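You operate a simulated robot arm through the tools that you are given. There is no shell and no other tool.

Carry out the task below with a simulated two-armed robot. There is one attempt and no reset: what you move stays moved.

## Task
Draw film over the bare profile and press out every bubble.
Fine: turn the roll's brake to HOLD before pressing; put the felt block back. Set down upright: felt block.

The check looks at the end state, three seconds after you hand in, the way a careful person would. Anything else that was tipped, shoved, dropped, spilled or broken makes it a failure.

## Robot
Two 7-joint arms with two-finger grippers on one trunk that stands fixed in place. Base frame: the origin is at the foot of the trunk, x ahead of it, y to its left, z up; the work surface is at about z = 800. Lengths are in mm, angles in degrees, forces in N, time in s.
The left shoulder is at [25, 213, 1231], the right one opposite. With the tool pointing down near the work surface each hand reaches from about 100 to 740 mm from the base axis, measured 20 degrees to its own side. Payload 2.2 kg a hand.
The tool frame of a hand sits at the grasp point between the pads (the TCP): z along the fingers, y along the line on which they close. The tips reach 19 mm beyond it. The gripper opens to 116 mm; its body begins 70 mm behind the TCP.
Orientation is that of the tool frame in the base frame, as a unit quaternion [w, x, y, z]. With the fingers straight down and closing along the base's y, the tool's x points along the base's -x, its y along +y and its z along -z.

## Interface
- The arms move only by the tool play_rows. It takes "left_moves", "right_moves" or both (then of equal length, played together; a hand with none holds still); each is a list that holds one entry, the list of rows, each a list of 7 numbers: the shift along the tool's x, y, z in mm, then the turn, a rotation vector about the tool's x, y, z in rad, then the opening, from 0 (shut) to 1 (fully open). In form: [[[x, y, z, wx, wy, wz, hand], ...]]. A call has 1 to 20 rows; each row is the pose to reach, as a shift and turn from the pose commanded when the call began, along the tool's axes at that moment. Rows are played at 5 a second. More than 50 mm and 8.6 degrees between two rows, or a gripper value outside its range, and nothing of the call is played. A pose out of reach is approached as far as the arm can. The call stops where the force on the tool passes 50 N (or 10 N more than at its start, if that is more) or the arm is blocked; 0.2 s more then pass. Each finger travels about 203.5 mm/s and halts on what it meets, pressing with about 28 N; the grip force reading is that of the motor and also rises with nothing between the fingers. The clock runs only during rows and for 0.2 s after the last one: add rows that repeat a pose to give the fingers time. The reply holds the time, the measured pose of the TCP, the force on the tool along the base axes, the opening and the grip force, in the units named above and with some noise, with the torque about the TCP (base axes, N m) and any sound that the robot's microphone picked up.
- Cameras (640 x 400 px; columns grow to the right, rows downward): "scene" is now at [108.8, -65.7, 1406.8]; the picture's right is [-0.69, -0.72, 0.00], its down [-0.38, 0.36, -0.85] and it looks along [0.61, -0.59, -0.53] (base axes); focal length 300 px, centre (320, 200). "left" rides on the left gripper at [69, 15, -97] in its tool frame; the picture's right is [-0.21, 0.98, 0.00], its down [-0.76, -0.17, -0.63] and it looks along [-0.62, -0.14, 0.77] (tool axes); focal length 251 px, centre (320, 200). "right" rides on the right gripper at [69, -15, -97] in its tool frame; the picture's right is [0.21, 0.98, 0.00], its down [-0.76, 0.17, -0.63] and it looks along [-0.62, 0.14, 0.78] (tool axes); focal length 251 px, centre (320, 200). There is no depth. A picture from a camera that has moved, and an enlarged one, comes with that camera's place and axes in the base frame and with its lens.
- get_image(camera): a new picture of that camera. No time passes.
- move_column(by): moves the trunk up (or, below 0, down) by that many mm; the arms and the scene camera ride with it, the base frame stays. It gives what a move gives, with no picture.
- turn_head(pan, tilt): turns the head with the scene camera to pan (to the left, within 80 degrees either way) and tilt (down, from -29 to 69), counted from straight ahead of the robot. It gives what a move gives.
- zoom(camera, box): a new picture of the part [left, top, right, bottom] of that camera's present view, enlarged. No time passes.
- hand_in(): hands the job in; it is judged then, once.

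Nothing tells you positions but the pictures and the camera data. Unless the task says otherwise, let go and move clear before handing in.

The tools are called after "Request:" as name(argument=value, ...) on one line, values as JSON. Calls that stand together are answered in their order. play_rows: Moves the arms, as the interface text tells. Its arguments: {"type":"object","properties":{"left_moves":{"type":"array","items":{"type":"array","items":{"type":"array","items":{"type":"number"}}}},"right_moves":{"type":"array","items":{"type":"array","items":{"type":"array","items":{"type":"number"}}}}},"required":[]} The other tools are called the same way: move_column (by) moves the trunk up or down; turn_head (pan, tilt) turns the head that bears the scene camera; get_image (camera) takes a picture; zoom (camera, box) takes an enlarged picture of a part of a camera's view; hand_in () hands the job in.

At the start:

```text
clock: 0.0
left_eef_pos: [467.2, -83.8, 1193.9]
left_orientation: [0.001, 0.001, 1.0, 0.0]
left_force: [0.7, -0.8, 0.4]
left_wrist_torque: [-0.01, -0.01, -0.02]
left_width: 116.2
left_finger_force: 0.0
right_eef_pos: [339.3, -499.1, 1222.2]
right_orientation: [0.001, 0.0, 1.0, 0.001]
right_force: [0.3, -0.4, 0.5]
right_wrist_torque: [0.0, -0.01, 0.02]
right_width: 116.1
right_finger_force: 0.2
trunk travel left (down, up): [-375.0, 115.0]
head pan, tilt (commanded): [-43.8, 31.5]
```

scene: 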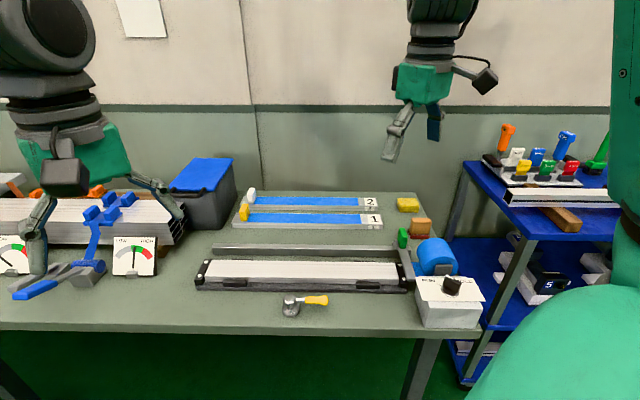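
right: 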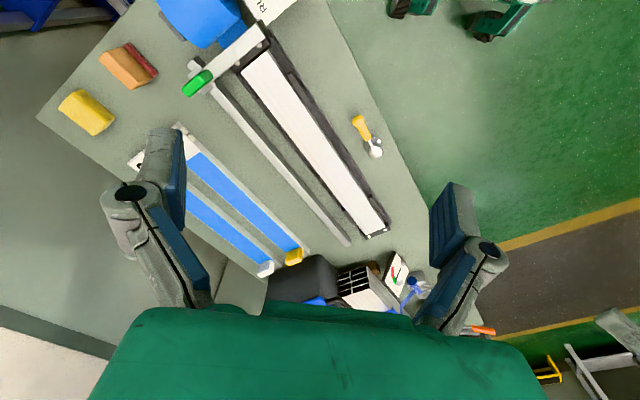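
left: 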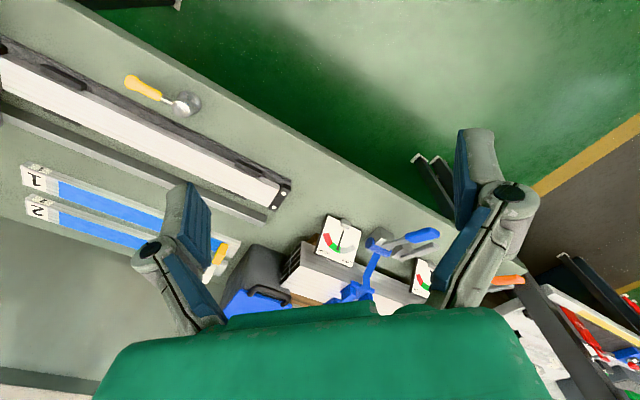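

I see a bench with a white bare profile in a jig, a blue film roll at one end with a green part, two sample profiles "1" and "2", felt-like blocks, and a box with a dark knob. I'll zoom in to identify things before moving.

Request:
zoom(camera="scene", box=[380, 180, 500, 340])

Request:
zoom(camera="scene", box=[180, 170, 440, 330])

Request:
zoom(camera="right", box=[40, 0, 300, 160])

Request:
zoom(camera="scene", box=[0, 150, 240, 310])

```text
2.50 times, centred on (440, 260) of scene
camera zoom: at [108.8, -65.7, 1406.8], right [-0.69, -0.72, 0.0], down [-0.38, 0.36, -0.85], along [0.61, -0.59, -0.53], focal length 750 px, centre (20, 50)
```

zoom: 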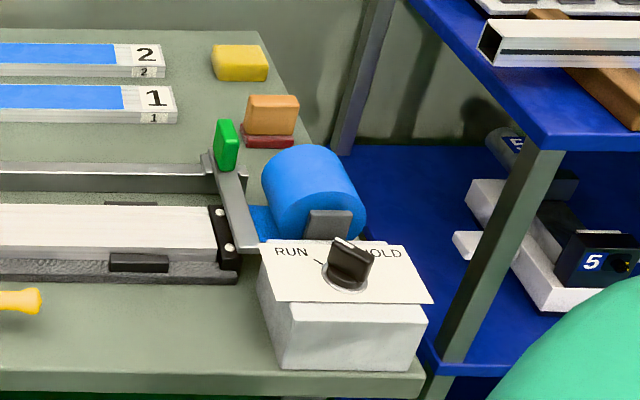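

```text
2.46 times, centred on (310, 250) of scene
camera zoom: at [108.8, -65.7, 1406.8], right [-0.69, -0.72, 0.0], down [-0.38, 0.36, -0.85], along [0.61, -0.59, -0.53], focal length 739 px, centre (345, 77)
```

zoom: 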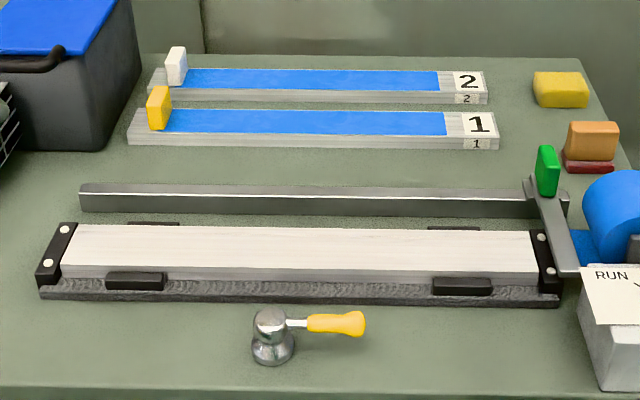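

```text
2.46 times, centred on (170, 80) of right
camera zoom: at [270.0, -513.8, 1321.1], right [-0.21, 0.98, 0.0], down [0.76, 0.17, 0.63], along [0.62, 0.14, -0.77], focal length 619 px, centre (689, 495)
```

zoom: 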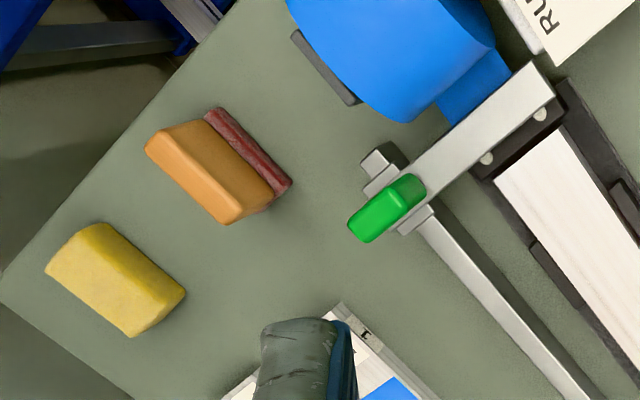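

```text
2.50 times, centred on (120, 230) of scene
camera zoom: at [108.8, -65.7, 1406.8], right [-0.69, -0.72, 0.0], down [-0.38, 0.36, -0.85], along [0.61, -0.59, -0.53], focal length 750 px, centre (820, 125)
```

zoom: 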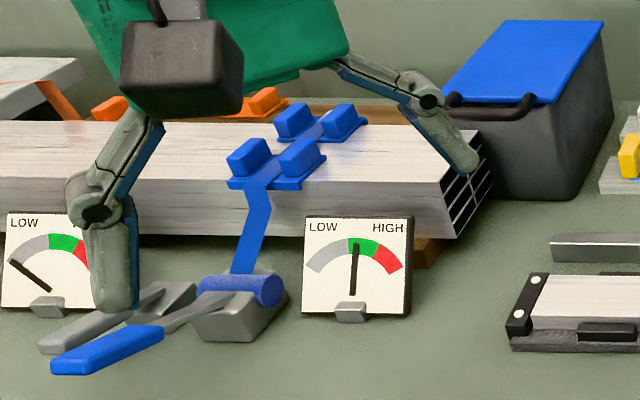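

The profile runs at about 45° in base axes, from about (372, -598) at the roll to (719, -249) at the far end. The green handle sits on a carriage on the rail behind it. I'll look closer at the knob, felt block and carriage.

Request:
zoom(camera="scene", box=[420, 260, 484, 300])

Request:
zoom(camera="scene", box=[385, 190, 449, 230])

Request:
zoom(camera="scene", box=[380, 220, 460, 270])

Request:
zoom(camera="scene", box=[190, 240, 270, 290])

Request:
zoom(camera="right", box=[80, 30, 160, 80])

Request:
zoom(camera="right", box=[160, 40, 260, 110])

```text
10.00 times, centred on (452, 280) of scene
camera zoom: at [108.8, -65.7, 1406.8], right [-0.69, -0.72, 0.0], down [-0.38, 0.36, -0.85], along [0.61, -0.59, -0.53], focal length 3001 px, centre (-1000, -600)
```

zoom: 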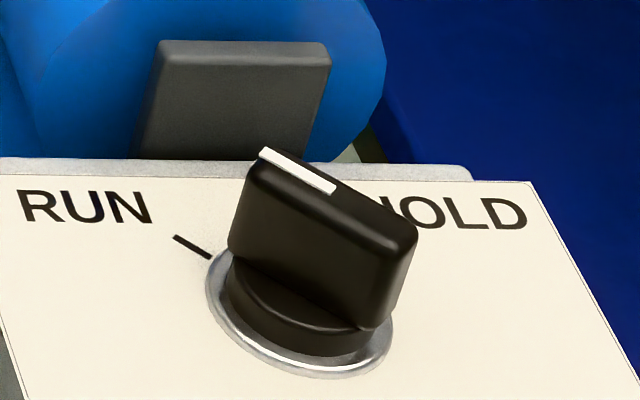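

```text
10.00 times, centred on (417, 210) of scene
camera zoom: at [108.8, -65.7, 1406.8], right [-0.69, -0.72, 0.0], down [-0.38, 0.36, -0.85], along [0.61, -0.59, -0.53], focal length 3001 px, centre (-650, 100)
```

zoom: 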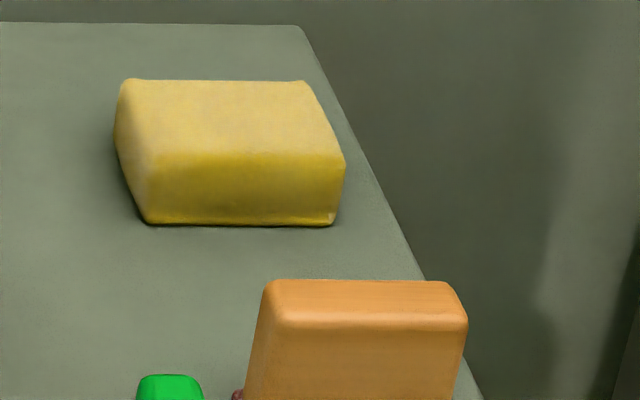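

```text
8.00 times, centred on (420, 245) of scene
camera zoom: at [108.8, -65.7, 1406.8], right [-0.69, -0.72, 0.0], down [-0.38, 0.36, -0.85], along [0.61, -0.59, -0.53], focal length 2400 px, centre (-480, -160)
```

zoom: 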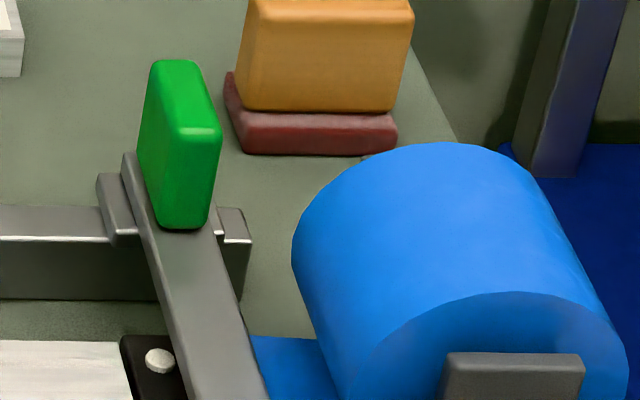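

```text
8.00 times, centred on (230, 265) of scene
camera zoom: at [108.8, -65.7, 1406.8], right [-0.69, -0.72, 0.0], down [-0.38, 0.36, -0.85], along [0.61, -0.59, -0.53], focal length 2400 px, centre (1040, -320)
```

zoom: 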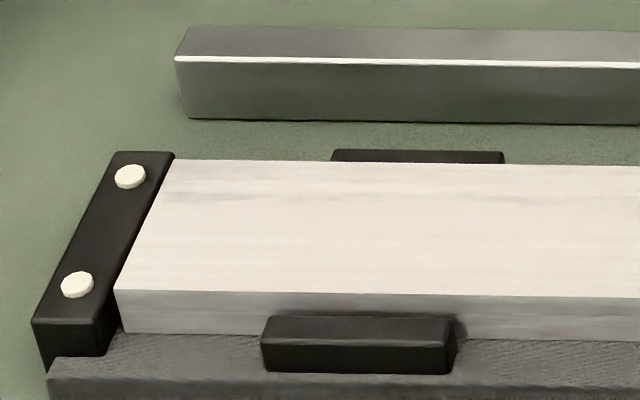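

```text
8.00 times, centred on (120, 55) of right
camera zoom: at [270.0, -513.8, 1321.1], right [-0.21, 0.98, 0.0], down [0.76, 0.17, 0.63], along [0.62, 0.14, -0.77], focal length 2012 px, centre (1920, 1360)
```

zoom: 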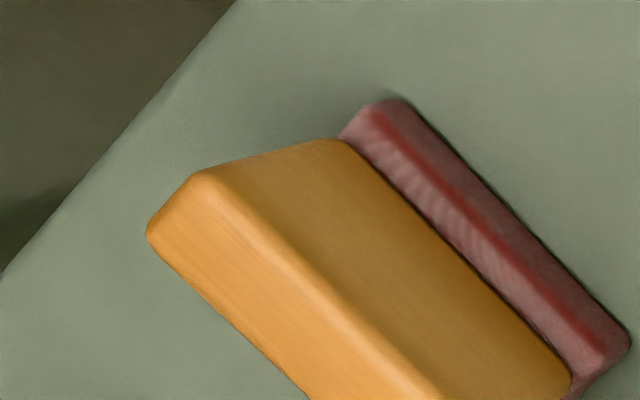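

```text
5.71 times, centred on (210, 75) of right
camera zoom: at [270.0, -513.8, 1321.1], right [-0.21, 0.98, 0.0], down [0.76, 0.17, 0.63], along [0.62, 0.14, -0.77], focal length 1437 px, centre (949, 914)
```

zoom: 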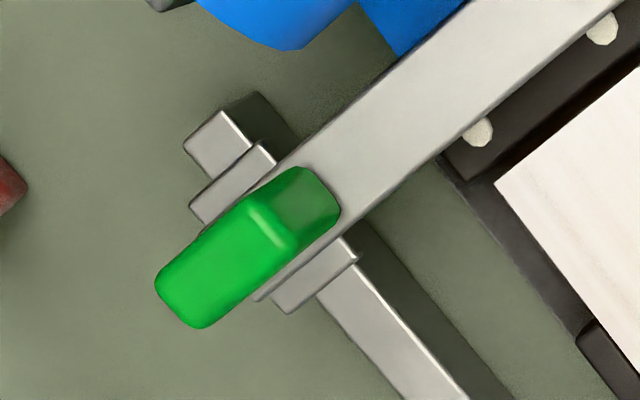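

The knob points to RUN and must go to HOLD. The felt block is the orange wooden grip on a dark-red pad, standing at about (430, -820); the green handle is on the carriage at about (422, -700). First I'll move the left arm out of the way, off the table.

Request:
play_rows(left_moves=[[[15, 36, -13, 0, 0, 0, 1], [30, 72, -26, 0, 0, 0, 1], [45, 108, -40, 0, 0, 0, 1], [60, 144, -53, 0, 0, 0, 1], [75, 180, -66, 0, 0, 0, 1], [90, 216, -80, 0, 0, 0, 1], [105, 252, -93, 0, 0, 0, 1], [117, 284, -106, 0, 0, 0, 1]]])

```text
clock: 1.8
left_eef_pos: [344.2, 209.2, 1298.8]
left_orientation: [0.0, 0.0, 1.0, -0.002]
left_force: [-0.6, 0.5, -0.1]
left_wrist_torque: [-0.05, -0.03, 0.02]
left_width: 116.3
left_finger_force: 0.1
right_eef_pos: [334.1, -492.9, 1227.4]
right_orientation: [0.002, 0.001, 1.0, -0.002]
right_force: [-0.4, 0.5, -0.2]
right_wrist_torque: [-0.01, -0.02, 0.0]
right_width: 116.3
right_finger_force: 0.0
trunk travel left (down, up): [-375.0, 115.0]
head pan, tilt (commanded): [-43.8, 31.5]
```

The left hand is clear. Now I'll lower the trunk to extend reach and look again.

Request:
move_column(by=-150)

Request:
turn_head(pan=-48, tilt=30)

Request:
get_image(camera="scene")

Request:
get_image(camera="right")

Request:
zoom(camera="right", box=[0, 0, 640, 400])

```text
clock: 3.5
left_eef_pos: [344.6, 203.9, 1148.3]
left_orientation: [0.001, 0.0, 1.0, -0.001]
left_force: [-0.4, -0.3, 0.0]
left_wrist_torque: [0.02, 0.03, 0.02]
left_width: 116.0
left_finger_force: 0.0
right_eef_pos: [335.4, -496.0, 1075.3]
right_orientation: [0.001, 0.0, 1.0, -0.002]
right_force: [-0.5, 0.2, -0.2]
right_wrist_torque: [-0.04, 0.02, 0.0]
right_width: 116.0
right_finger_force: 0.0
trunk travel left (down, up): [-225.0, 265.0]
head pan, tilt (commanded): [-43.8, 31.5]
```

```text
clock: 4.2
left_eef_pos: [345.5, 204.1, 1149.7]
left_orientation: [0.001, 0.0, 1.0, 0.0]
left_force: [0.1, 0.1, -1.6]
left_wrist_torque: [-0.02, -0.01, -0.01]
left_width: 116.1
left_finger_force: 0.1
right_eef_pos: [335.2, -496.6, 1076.5]
right_orientation: [0.0, 0.0, 1.0, -0.001]
right_force: [0.1, 0.4, -0.1]
right_wrist_torque: [0.02, -0.03, 0.01]
right_width: 115.9
right_finger_force: 0.1
trunk travel left (down, up): [-225.0, 265.0]
head pan, tilt (commanded): [-48.0, 30.0]
```

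```text
taken
camera scene: at [102.9, -67.7, 1259.4], right [-0.74, -0.67, 0.0], down [-0.34, 0.37, -0.87], along [0.58, -0.64, -0.5], focal length 300 px, centre (320, 200)
```

scene: 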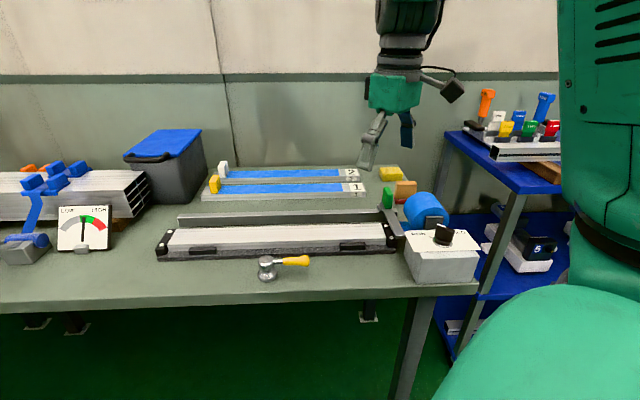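

```text
taken
camera right: at [266.0, -510.8, 1172.9], right [-0.21, 0.98, 0.0], down [0.76, 0.17, 0.63], along [0.62, 0.13, -0.77], focal length 251 px, centre (320, 200)
```

right: 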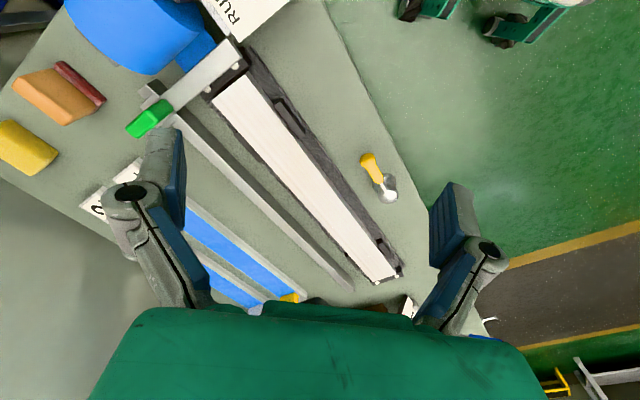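

```text
1.00 times, centred on (320, 200) of right (not enlarged: the box is as wide or as high as the picture)
camera zoom: at [266.0, -510.8, 1172.9], right [-0.21, 0.98, 0.0], down [0.76, 0.17, 0.63], along [0.62, 0.13, -0.77], focal length 251 px, centre (320, 200)
```

zoom: 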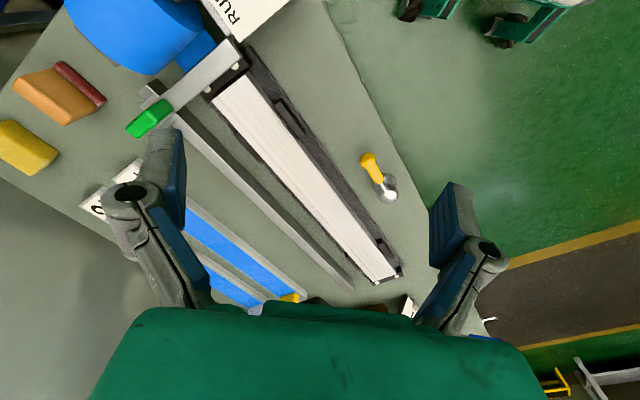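

I'll zoom in from both cameras to triangulate the handle, felt block and knob.

Request:
zoom(camera="right", box=[110, 70, 206, 130])

Request:
zoom(camera="right", box=[0, 50, 112, 120])

Request:
zoom(camera="scene", box=[370, 170, 434, 210])

Request:
zoom(camera="scene", box=[396, 215, 476, 265])

```text
6.67 times, centred on (158, 100) of right
camera zoom: at [266.0, -510.8, 1172.9], right [-0.21, 0.98, 0.0], down [0.76, 0.17, 0.63], along [0.62, 0.13, -0.77], focal length 1676 px, centre (1400, 867)
```

zoom: 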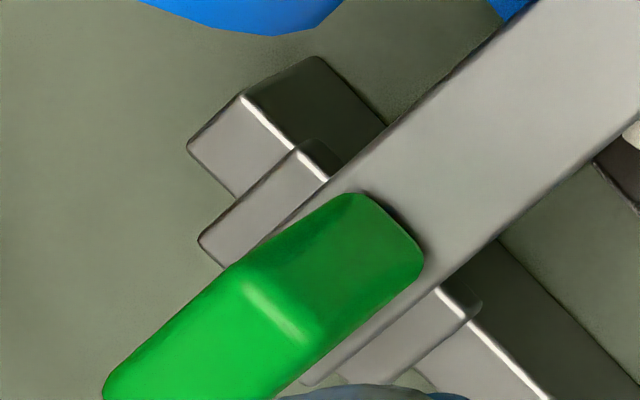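

```text
5.71 times, centred on (56, 85) of right
camera zoom: at [266.0, -510.8, 1172.9], right [-0.21, 0.98, 0.0], down [0.76, 0.17, 0.63], along [0.62, 0.13, -0.77], focal length 1437 px, centre (1829, 857)
```

zoom: 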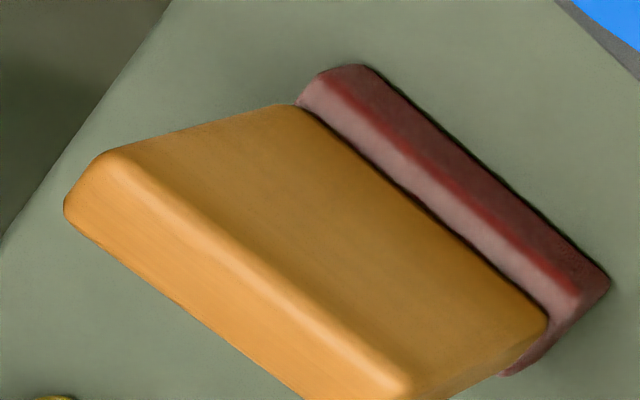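

```text
10.00 times, centred on (402, 190) of scene
camera zoom: at [102.9, -67.7, 1259.4], right [-0.74, -0.67, 0.0], down [-0.34, 0.37, -0.87], along [0.58, -0.64, -0.5], focal length 3001 px, centre (-500, 300)
```

zoom: 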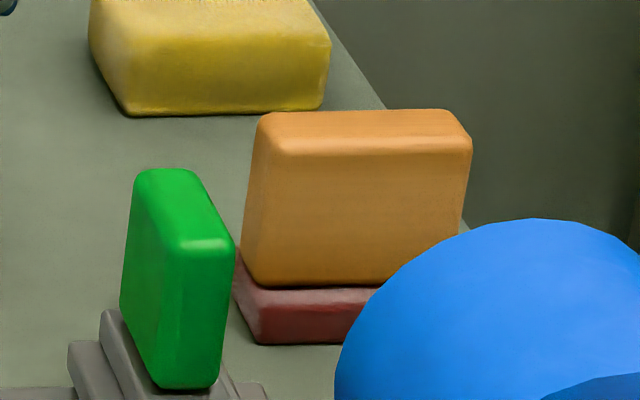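

```text
8.00 times, centred on (436, 240) of scene
camera zoom: at [102.9, -67.7, 1259.4], right [-0.74, -0.67, 0.0], down [-0.34, 0.37, -0.87], along [0.58, -0.64, -0.5], focal length 2400 px, centre (-608, -120)
```

zoom: 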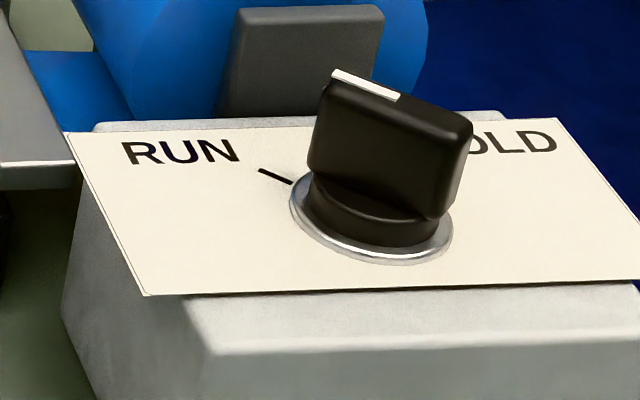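

Now I'll bring the right hand above the green handle, turned so that its fingers close along the rail, for a close view.

Request:
play_rows(right_moves=[[[-13, -32, 12, 0, 0, 0.131, 1], [-26, -64, 25, 0, 0, 0.262, 1], [-40, -97, 38, 0, 0, 0.393, 1], [-53, -129, 50, 0, 0, 0.524, 1], [-66, -161, 63, 0, 0, 0.655, 1], [-80, -194, 76, 0, 0, 0.785, 1], [-80, -194, 76, 0, 0, 0.785, 1]]])

Request:
get_image(camera="right")

Request:
get_image(camera="scene")

```text
clock: 5.8
left_eef_pos: [344.2, 202.7, 1150.5]
left_orientation: [0.001, 0.0, 1.0, -0.001]
left_force: [-0.1, 0.3, 0.1]
left_wrist_torque: [-0.03, -0.01, -0.02]
left_width: 115.8
left_finger_force: 0.1
right_eef_pos: [414.1, -694.0, 1000.0]
right_orientation: [0.001, 0.383, 0.924, 0.001]
right_force: [-1.0, -0.6, -0.5]
right_wrist_torque: [-0.01, 0.0, -0.01]
right_width: 116.0
right_finger_force: 0.1
trunk travel left (down, up): [-225.0, 265.0]
head pan, tilt (commanded): [-48.0, 30.0]
```

```text
taken
camera right: at [354.0, -654.2, 1096.7], right [0.54, 0.84, 0.0], down [0.65, -0.42, 0.63], along [0.53, -0.34, -0.77], focal length 251 px, centre (320, 200)
```

right: 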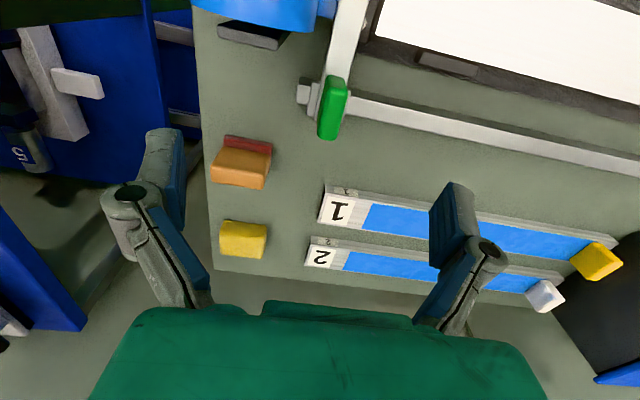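

```text
taken
camera scene: at [103.0, -71.6, 1259.2], right [-0.74, -0.67, 0.0], down [-0.34, 0.37, -0.86], along [0.58, -0.64, -0.5], focal length 300 px, centre (320, 200)
```

scene: 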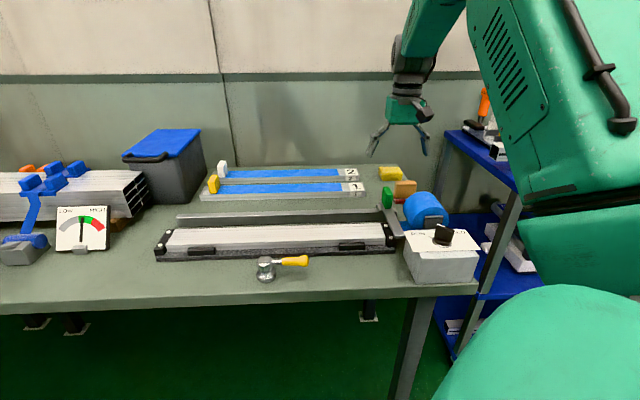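

Request:
zoom(camera="right", box=[270, 55, 398, 155])

Request:
zoom(camera="right", box=[190, 120, 286, 180])

Request:
zoom(camera="right", box=[190, 0, 446, 160])

Request:
zoom(camera="right", box=[300, 170, 640, 330])

```text
4.00 times, centred on (334, 105) of right
camera zoom: at [354.0, -654.2, 1096.7], right [0.54, 0.84, 0.0], down [0.65, -0.42, 0.63], along [0.53, -0.34, -0.77], focal length 1006 px, centre (264, 580)
```

zoom: 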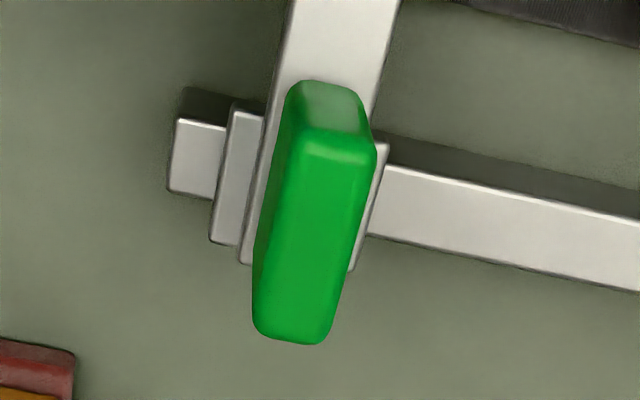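

```text
6.67 times, centred on (238, 150) of right
camera zoom: at [354.0, -654.2, 1096.7], right [0.54, 0.84, 0.0], down [0.65, -0.42, 0.63], along [0.53, -0.34, -0.77], focal length 1676 px, centre (867, 533)
```

zoom: 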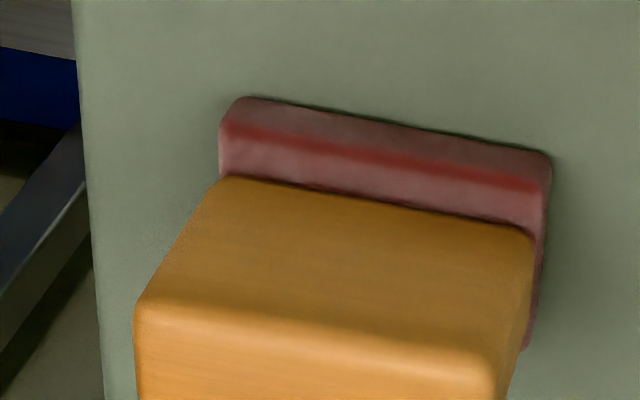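

```text
2.50 times, centred on (318, 80) of right
camera zoom: at [354.0, -654.2, 1096.7], right [0.54, 0.84, 0.0], down [0.65, -0.42, 0.63], along [0.53, -0.34, -0.77], focal length 629 px, centre (325, 500)
```

zoom: 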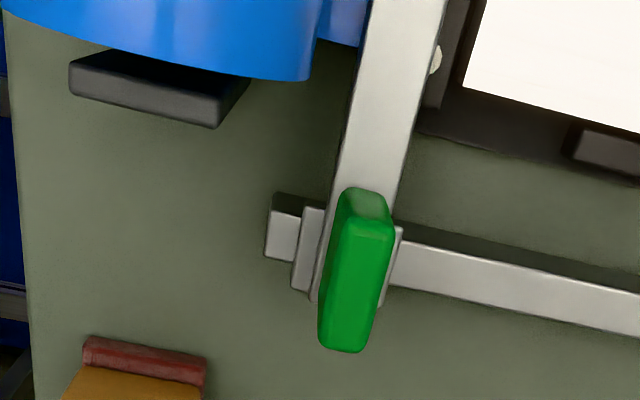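

```text
1.88 times, centred on (470, 250) of right
camera zoom: at [354.0, -654.2, 1096.7], right [0.54, 0.84, 0.0], down [0.65, -0.42, 0.63], along [0.53, -0.34, -0.77], focal length 473 px, centre (38, 106)
```

zoom: 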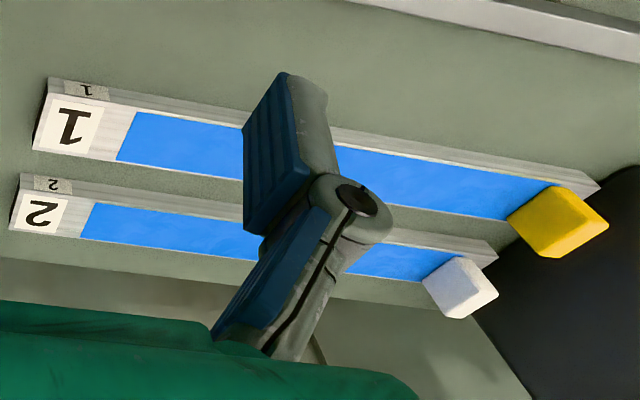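

The handle lies about 9 mm further along f and 12 mm further along the rail than the hand, with its top at z ≈ 885. I'll centre over it with a half-closed gripper, go down partway and check.

Request:
play_rows(right_moves=[[[-9, 12, 0, 0, 0, 0, 0.5], [-9, 12, 40, 0, 0, 0, 0.5], [-9, 12, 70, 0, 0, 0, 0.5], [-9, 12, 70, 0, 0, 0, 0.5]]])

Request:
get_image(camera="right")

Request:
zoom(camera="scene", box=[350, 130, 478, 210])

```text
clock: 6.8
left_eef_pos: [345.2, 204.1, 1149.8]
left_orientation: [0.001, 0.0, 1.0, -0.001]
left_force: [0.6, -0.1, 0.4]
left_wrist_torque: [-0.02, 0.0, -0.02]
left_width: 116.0
left_finger_force: 0.0
right_eef_pos: [429.9, -689.3, 930.1]
right_orientation: [0.001, 0.383, 0.924, -0.001]
right_force: [0.4, 0.0, -0.2]
right_wrist_torque: [0.01, -0.01, -0.02]
right_width: 57.8
right_finger_force: 0.2
trunk travel left (down, up): [-225.0, 265.0]
head pan, tilt (commanded): [-48.0, 30.0]
```

```text
taken
camera right: at [369.9, -648.3, 1028.0], right [0.54, 0.84, 0.0], down [0.65, -0.42, 0.63], along [0.53, -0.34, -0.77], focal length 251 px, centre (320, 200)
```

right: 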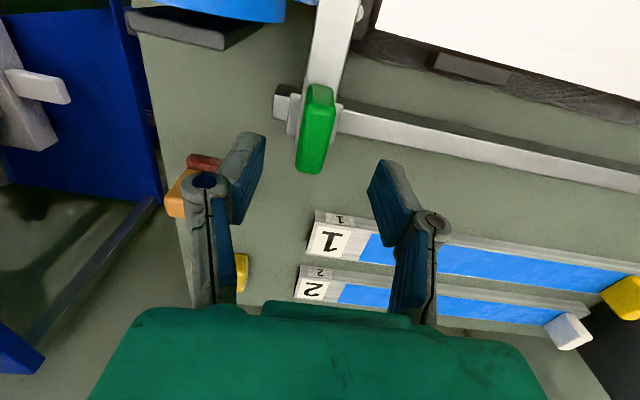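

```text
5.00 times, centred on (414, 170) of scene
camera zoom: at [103.3, -69.6, 1259.3], right [-0.74, -0.67, 0.0], down [-0.34, 0.37, -0.86], along [0.58, -0.64, -0.5], focal length 1500 px, centre (-150, 350)
```

zoom: 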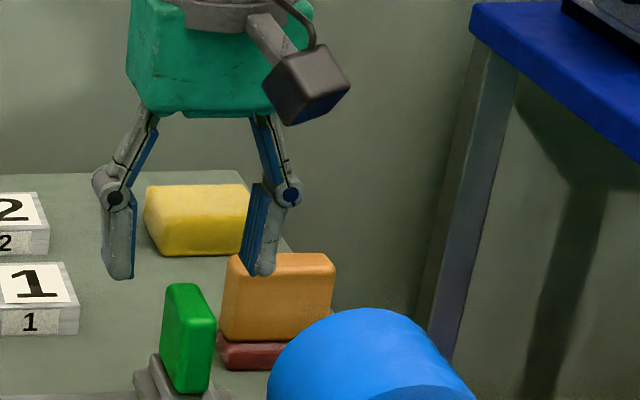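

Request:
zoom(camera="right", box=[240, 70, 400, 170])

```text
4.00 times, centred on (320, 120) of right
camera zoom: at [369.9, -648.3, 1028.0], right [0.54, 0.84, 0.0], down [0.65, -0.42, 0.63], along [0.53, -0.34, -0.77], focal length 1006 px, centre (320, 520)
```

zoom: 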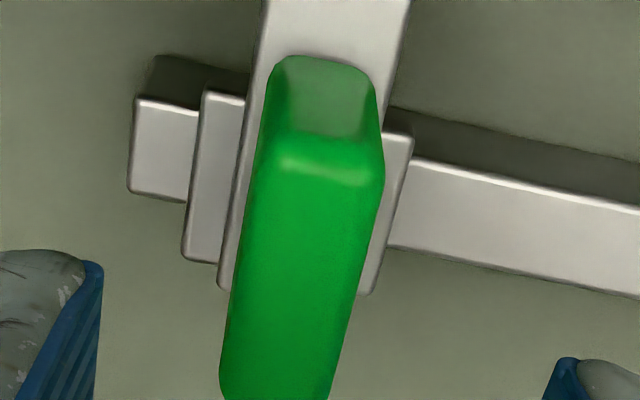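

The handle is almost centred (about 3 mm off). Next I descend over it and close.

Request:
play_rows(right_moves=[[[-2, -3, 20, 0, 0, 0, 0.5], [-2, -3, 40, 0, 0, 0, 0.5], [-2, -3, 60, 0, 0, 0, 0.5], [-2, -3, 60, 0, 0, 0, 0.5]]])

Request:
get_image(camera="right")

Request:
zoom(camera="scene", box=[350, 150, 478, 230])

```text
clock: 7.8
left_eef_pos: [345.1, 205.4, 1150.2]
left_orientation: [0.001, 0.0, 1.0, -0.003]
left_force: [0.2, 0.9, 0.4]
left_wrist_torque: [-0.01, -0.04, -0.01]
left_width: 116.2
left_finger_force: 0.0
right_eef_pos: [429.2, -690.4, 872.3]
right_orientation: [0.002, 0.383, 0.924, 0.0]
right_force: [-0.6, 0.3, 0.0]
right_wrist_torque: [-0.04, 0.01, -0.02]
right_width: 58.1
right_finger_force: 0.0
trunk travel left (down, up): [-225.0, 265.0]
head pan, tilt (commanded): [-48.0, 30.0]
```

```text
taken
camera right: at [369.9, -651.0, 969.5], right [0.54, 0.84, 0.0], down [0.65, -0.42, 0.64], along [0.53, -0.34, -0.77], focal length 251 px, centre (320, 200)
```

right: 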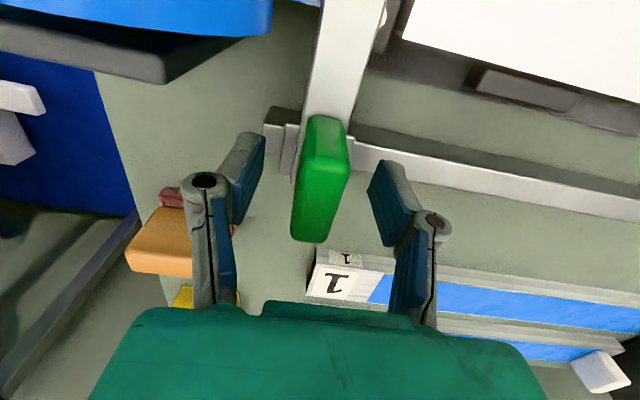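

```text
5.00 times, centred on (414, 190) of scene
camera zoom: at [103.4, -66.9, 1259.4], right [-0.74, -0.67, 0.0], down [-0.34, 0.37, -0.87], along [0.58, -0.64, -0.5], focal length 1500 px, centre (-150, 250)
```

zoom: 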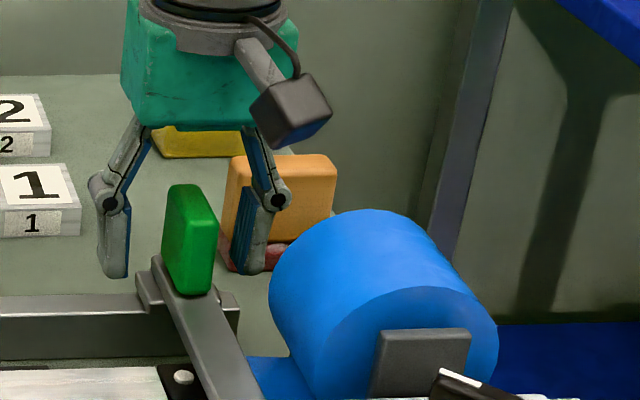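

The fingers straddle the handle. Closing on it.

Request:
play_rows(right_moves=[[[0, 0, 0, 0, 0, 0, 0.3], [0, 0, 0, 0, 0, 0, 0.0], [0, 0, 0, 0, 0, 0, 0.0], [0, 0, 0, 0, 0, 0, 0.0]]])

Request:
get_image(camera="right")

Request:
zoom(camera="scene", box=[350, 150, 478, 230])

```text
clock: 8.8
left_eef_pos: [345.1, 202.1, 1149.2]
left_orientation: [0.0, 0.001, 1.0, 0.0]
left_force: [-0.9, 0.0, 0.1]
left_wrist_torque: [0.0, 0.02, -0.01]
left_width: 116.0
left_finger_force: 0.1
right_eef_pos: [430.5, -693.6, 870.0]
right_orientation: [0.001, 0.383, 0.924, -0.001]
right_force: [3.4, -5.5, -0.8]
right_wrist_torque: [0.44, 0.48, 0.0]
right_width: 19.0
right_finger_force: 44.0
trunk travel left (down, up): [-225.0, 265.0]
head pan, tilt (commanded): [-48.0, 30.0]
```

```text
taken
camera right: at [370.3, -654.5, 967.1], right [0.54, 0.84, 0.0], down [0.65, -0.42, 0.63], along [0.53, -0.34, -0.77], focal length 251 px, centre (320, 200)
```

right: 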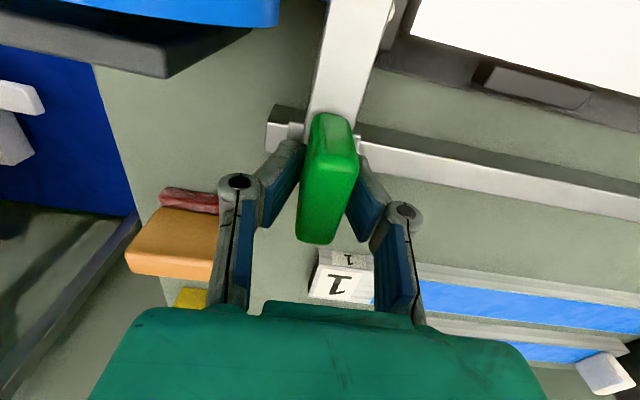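

```text
5.00 times, centred on (414, 190) of scene
camera zoom: at [104.5, -71.9, 1259.0], right [-0.74, -0.67, 0.0], down [-0.34, 0.37, -0.86], along [0.58, -0.64, -0.5], focal length 1500 px, centre (-150, 250)
```

zoom: 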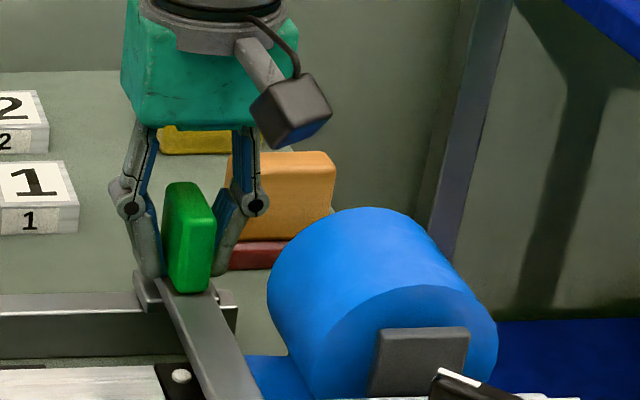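

The handle is gripped (19 mm). I'll start drawing the film along the rail, a short stretch first to feel the resistance.

Request:
play_rows(right_moves=[[[0, 10, 0, 0, 0, 0, 0], [0, 25, 0, 0, 0, 0, 0], [0, 40, 0, 0, 0, 0, 0], [0, 60, 0, 0, 0, 0, 0]]])

Request:
get_image(camera="right")

Request:
get_image(camera="scene")

```text
clock: 9.8
left_eef_pos: [345.3, 203.1, 1149.9]
left_orientation: [-0.001, 0.0, 1.0, -0.001]
left_force: [-1.1, -0.7, -0.3]
left_wrist_torque: [0.0, -0.01, -0.01]
left_width: 115.9
left_finger_force: 0.1
right_eef_pos: [473.1, -651.1, 869.4]
right_orientation: [0.001, 0.382, 0.924, -0.001]
right_force: [3.7, -6.0, 1.0]
right_wrist_torque: [0.54, 0.35, -0.04]
right_width: 18.9
right_finger_force: 43.9
trunk travel left (down, up): [-225.0, 265.0]
head pan, tilt (commanded): [-48.0, 30.0]
```

```text
taken
camera right: at [413.2, -611.5, 967.1], right [0.54, 0.84, 0.0], down [0.65, -0.42, 0.63], along [0.53, -0.34, -0.77], focal length 251 px, centre (320, 200)
```

right: 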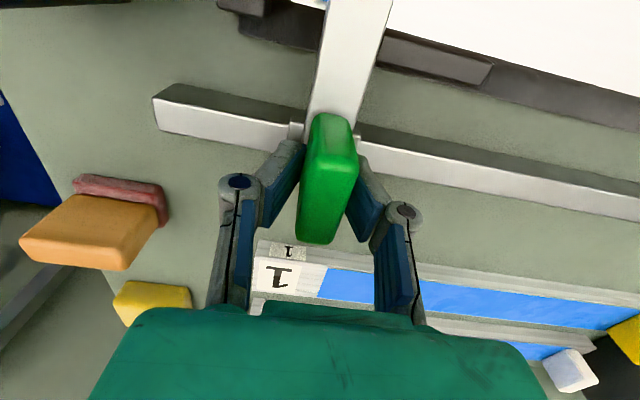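

```text
taken
camera scene: at [105.1, -70.5, 1259.1], right [-0.74, -0.67, 0.0], down [-0.34, 0.37, -0.86], along [0.58, -0.64, -0.5], focal length 300 px, centre (320, 200)
```

scene: 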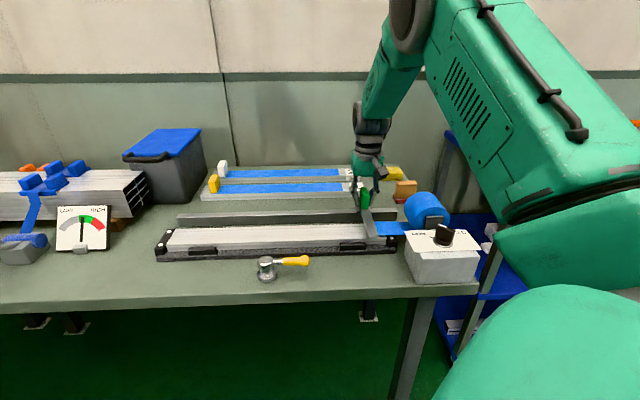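

The film follows with little resistance. I continue along the rail, pitching the hand gradually outward to gain reach.

Request:
play_rows(right_moves=[[[0, 20, 0, 0, -0.03, 0, 0], [0, 40, 0, 0, -0.06, 0, 0], [0, 60, 0, 0, -0.09, 0, 0], [0, 80, 0, 0, -0.12, 0, 0], [0, 100, 0, 0, -0.15, 0, 0], [0, 120, 0, 0, -0.18, 0, 0], [0, 140, 0, 0, -0.21, 0, 0], [0, 160, 0, 0, -0.24, 0, 0], [0, 180, 0, 0, -0.27, 0, 0], [0, 200, 0, 0, -0.3, 0, 0]]])

Request:
get_image(camera="right")

Request:
get_image(camera="scene")

```text
clock: 12.0
left_eef_pos: [345.7, 206.7, 1148.6]
left_orientation: [0.0, 0.0, 1.0, -0.001]
left_force: [0.5, 1.2, 0.0]
left_wrist_torque: [-0.02, -0.01, 0.0]
left_width: 116.1
left_finger_force: 0.1
right_eef_pos: [613.9, -507.7, 871.6]
right_orientation: [0.138, 0.378, 0.913, -0.058]
right_force: [-12.3, 9.6, -4.4]
right_wrist_torque: [1.1, 1.0, -0.05]
right_width: 19.2
right_finger_force: 44.0
trunk travel left (down, up): [-225.0, 265.0]
head pan, tilt (commanded): [-48.0, 30.0]
```

```text
taken
camera right: at [535.8, -449.4, 943.8], right [0.55, 0.84, -0.07], down [0.5, -0.26, 0.83], along [0.68, -0.48, -0.56], focal length 251 px, centre (320, 200)
```

right: 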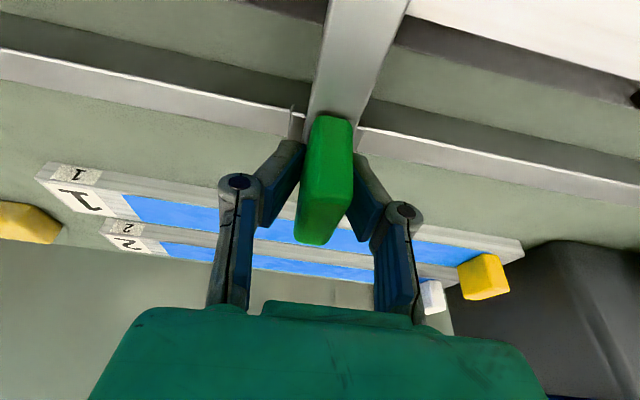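

```text
taken
camera scene: at [103.9, -64.8, 1259.4], right [-0.74, -0.67, 0.0], down [-0.34, 0.37, -0.87], along [0.58, -0.64, -0.5], focal length 300 px, centre (320, 200)
```

scene: 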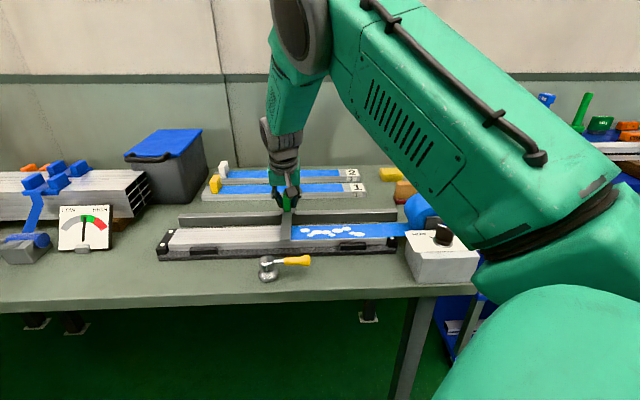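

Film is coming off the roll with bubbles under it, as expected. The hand shows some torque, so I'll check that the carriage isn't tilting with my pitch.

Request:
zoom(camera="right", box=[240, 70, 400, 260])

Request:
zoom(camera="scene", box=[230, 180, 358, 260])

```text
2.11 times, centred on (320, 165) of right
camera zoom: at [535.8, -449.4, 943.8], right [0.55, 0.84, -0.07], down [0.5, -0.26, 0.83], along [0.68, -0.48, -0.56], focal length 529 px, centre (320, 274)
```

zoom: 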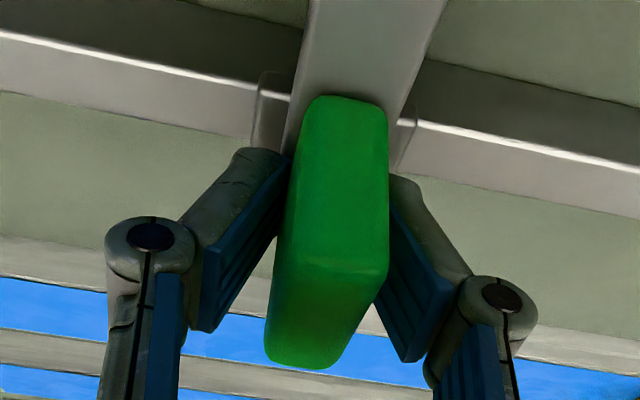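

```text
5.00 times, centred on (294, 220) of scene
camera zoom: at [103.9, -64.8, 1259.4], right [-0.74, -0.67, 0.0], down [-0.34, 0.37, -0.87], along [0.58, -0.64, -0.5], focal length 1500 px, centre (450, 100)
```

zoom: 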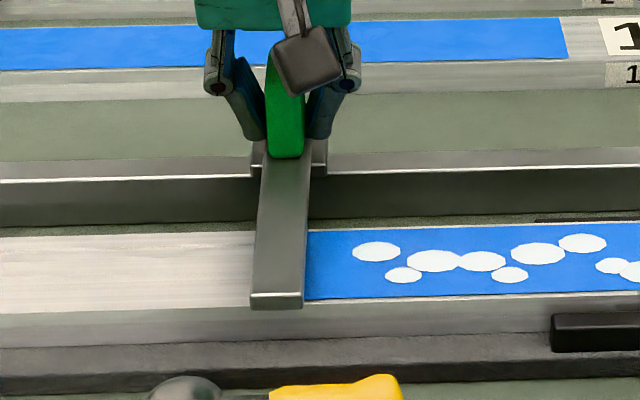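

The carriage stays flat on the rail; only the pads pivot. I'll loosen the grip slightly so the fingers just straddle the handle and keep pushing.

Request:
play_rows(right_moves=[[[0, 0, 0, 0, 0, 0, 0.2], [0, 0, 0, 0, 0, 0, 0.2], [0, 20, 0, 0, -0.03, 0, 0.2], [0, 40, 0, 0, -0.06, 0, 0.2], [0, 60, 0, 0, -0.09, 0, 0.2], [0, 80, 0, 0, -0.12, 0, 0.2], [0, 100, 0, 0, -0.15, 0, 0.2], [0, 120, 0, 0, -0.18, 0, 0.2], [0, 140, 0, 0, -0.21, 0, 0.2], [0, 160, 0, 0, -0.24, 0, 0.2], [0, 180, 0, 0, -0.27, 0, 0.2]]])

Request:
get_image(camera="right")

Request:
get_image(camera="scene")

```text
clock: 14.4
left_eef_pos: [345.3, 206.0, 1149.3]
left_orientation: [0.001, 0.0, 1.0, -0.002]
left_force: [0.2, 0.3, -1.6]
left_wrist_torque: [0.01, -0.02, 0.02]
left_width: 116.0
left_finger_force: 0.0
right_eef_pos: [743.2, -378.2, 870.1]
right_orientation: [0.263, 0.367, 0.886, -0.109]
right_force: [0.3, 2.0, 14.1]
right_wrist_torque: [0.25, 0.48, -0.11]
right_width: 24.9
right_finger_force: 42.4
trunk travel left (down, up): [-225.0, 265.0]
head pan, tilt (commanded): [-48.0, 30.0]
```

```text
taken
camera right: at [653.0, -310.2, 915.0], right [0.56, 0.82, -0.12], down [0.32, -0.09, 0.94], along [0.76, -0.57, -0.31], focal length 251 px, centre (320, 200)
```

right: 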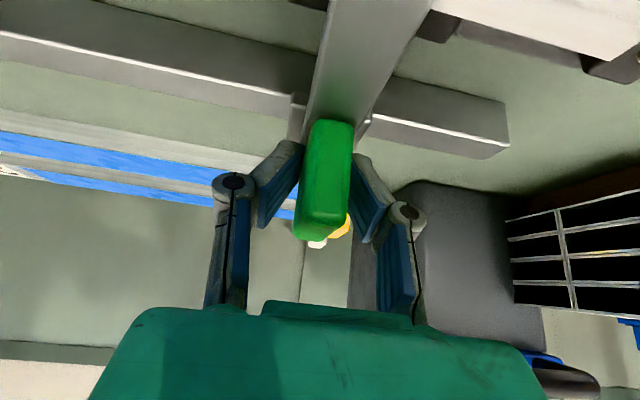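

```text
taken
camera scene: at [103.0, -64.5, 1259.7], right [-0.74, -0.67, 0.0], down [-0.34, 0.37, -0.87], along [0.58, -0.64, -0.5], focal length 300 px, centre (320, 200)
```

scene: 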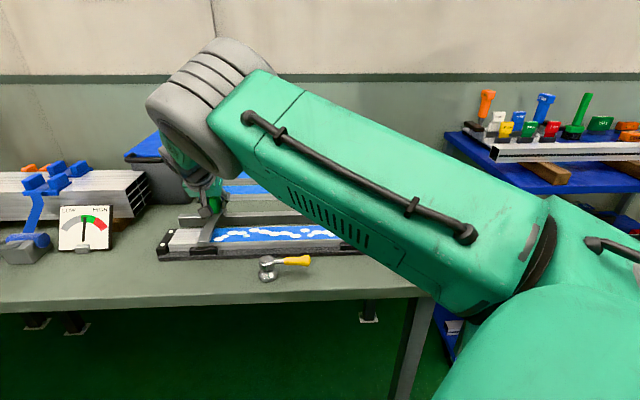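

Request:
zoom(camera="right", box=[240, 0, 560, 200])

Request:
zoom(camera="scene", box=[140, 160, 268, 240])

Request:
zoom(camera="scene", box=[150, 200, 406, 300])

```text
2.00 times, centred on (400, 100) of right
camera zoom: at [653.0, -310.2, 915.0], right [0.56, 0.82, -0.12], down [0.32, -0.09, 0.94], along [0.76, -0.57, -0.31], focal length 503 px, centre (160, 400)
```

zoom: 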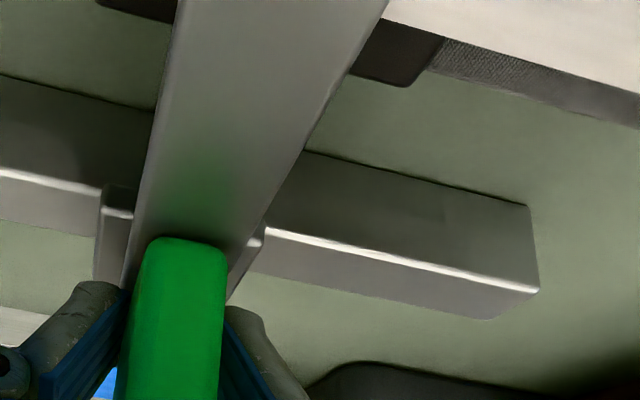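

```text
5.00 times, centred on (204, 200) of scene
camera zoom: at [103.0, -64.5, 1259.7], right [-0.74, -0.67, 0.0], down [-0.34, 0.37, -0.87], along [0.58, -0.64, -0.5], focal length 1500 px, centre (900, 200)
```

zoom: 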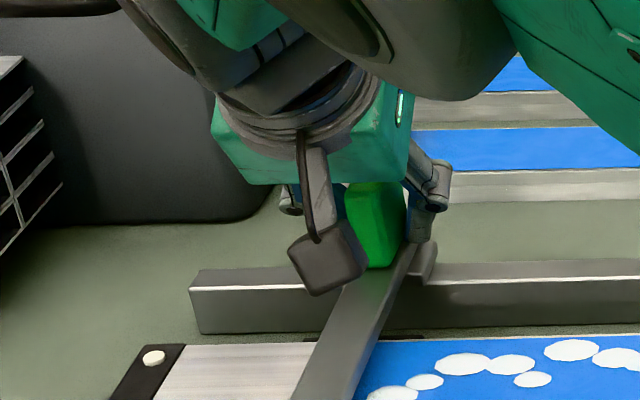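

```text
2.50 times, centred on (278, 250) of scene
camera zoom: at [103.0, -64.5, 1259.7], right [-0.74, -0.67, 0.0], down [-0.34, 0.37, -0.87], along [0.58, -0.64, -0.5], focal length 750 px, centre (425, 75)
```

zoom: 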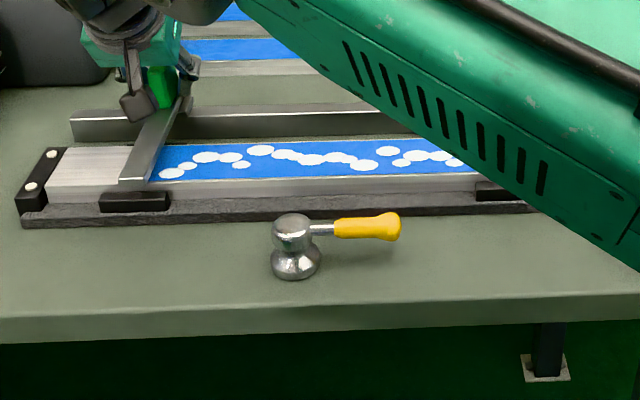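

The carriage is at about E=258 along the bench and the profile ends at about E=337. I'll lift slightly, because there's a small upward force, and push on until the bar passes the end of the profile.

Request:
play_rows(right_moves=[[[-1, 5, -2, 0, -0.01, 0, 0.2], [-2, 15, -3.4, 0, -0.03, 0, 0.2], [-2, 30, -3.4, 0, -0.05, 0, 0.2], [-2, 45, -3.4, 0, -0.08, 0, 0.2], [-2, 60, -3.4, 0, -0.1, 0, 0.2]]])

Request:
zoom(camera="scene", box=[140, 160, 268, 240])

Request:
get_image(camera="right")

Request:
get_image(camera="scene")

```text
clock: 15.6
left_eef_pos: [345.0, 204.7, 1148.6]
left_orientation: [0.001, 0.0, 1.0, -0.001]
left_force: [0.9, -0.5, 0.6]
left_wrist_torque: [0.03, 0.02, -0.02]
left_width: 116.1
left_finger_force: 0.0
right_eef_pos: [785.9, -337.1, 873.2]
right_orientation: [0.306, 0.36, 0.872, -0.126]
right_force: [-0.8, -1.2, -0.1]
right_wrist_torque: [0.01, -0.05, -0.02]
right_width: 24.0
right_finger_force: 0.3
trunk travel left (down, up): [-225.0, 265.0]
head pan, tilt (commanded): [-48.0, 30.0]
```

```text
5.00 times, centred on (204, 200) of scene
camera zoom: at [105.5, -66.5, 1259.3], right [-0.74, -0.67, 0.0], down [-0.34, 0.37, -0.86], along [0.58, -0.64, -0.5], focal length 1500 px, centre (900, 200)
```

zoom: 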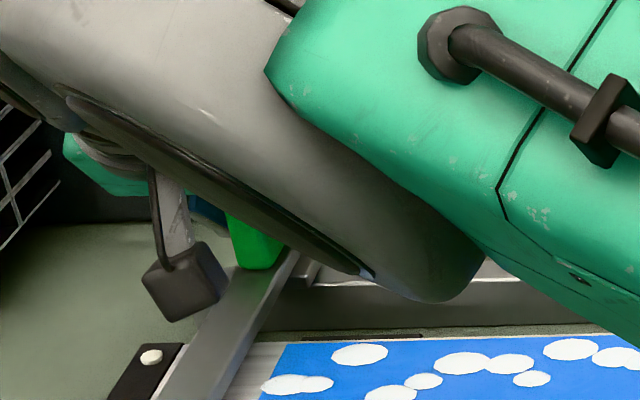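

```text
taken
camera right: at [693.4, -266.5, 907.2], right [0.57, 0.81, -0.13], down [0.26, -0.02, 0.97], along [0.78, -0.59, -0.22], focal length 251 px, centre (320, 200)
```

right: 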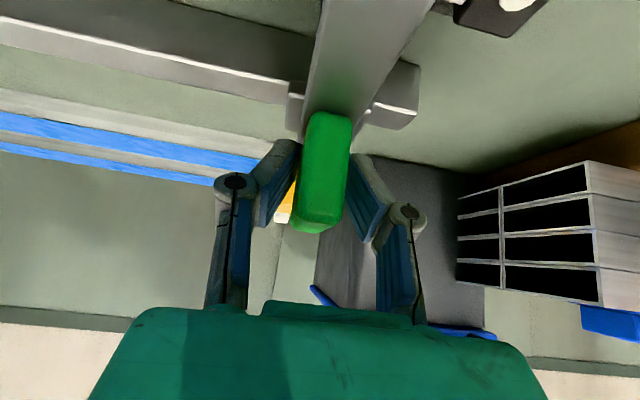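

```text
taken
camera scene: at [105.5, -66.5, 1259.3], right [-0.74, -0.67, 0.0], down [-0.34, 0.37, -0.86], along [0.58, -0.64, -0.5], focal length 300 px, centre (320, 200)
```

scene: 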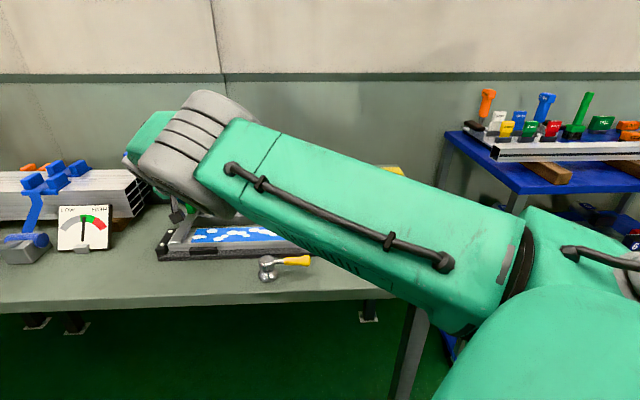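

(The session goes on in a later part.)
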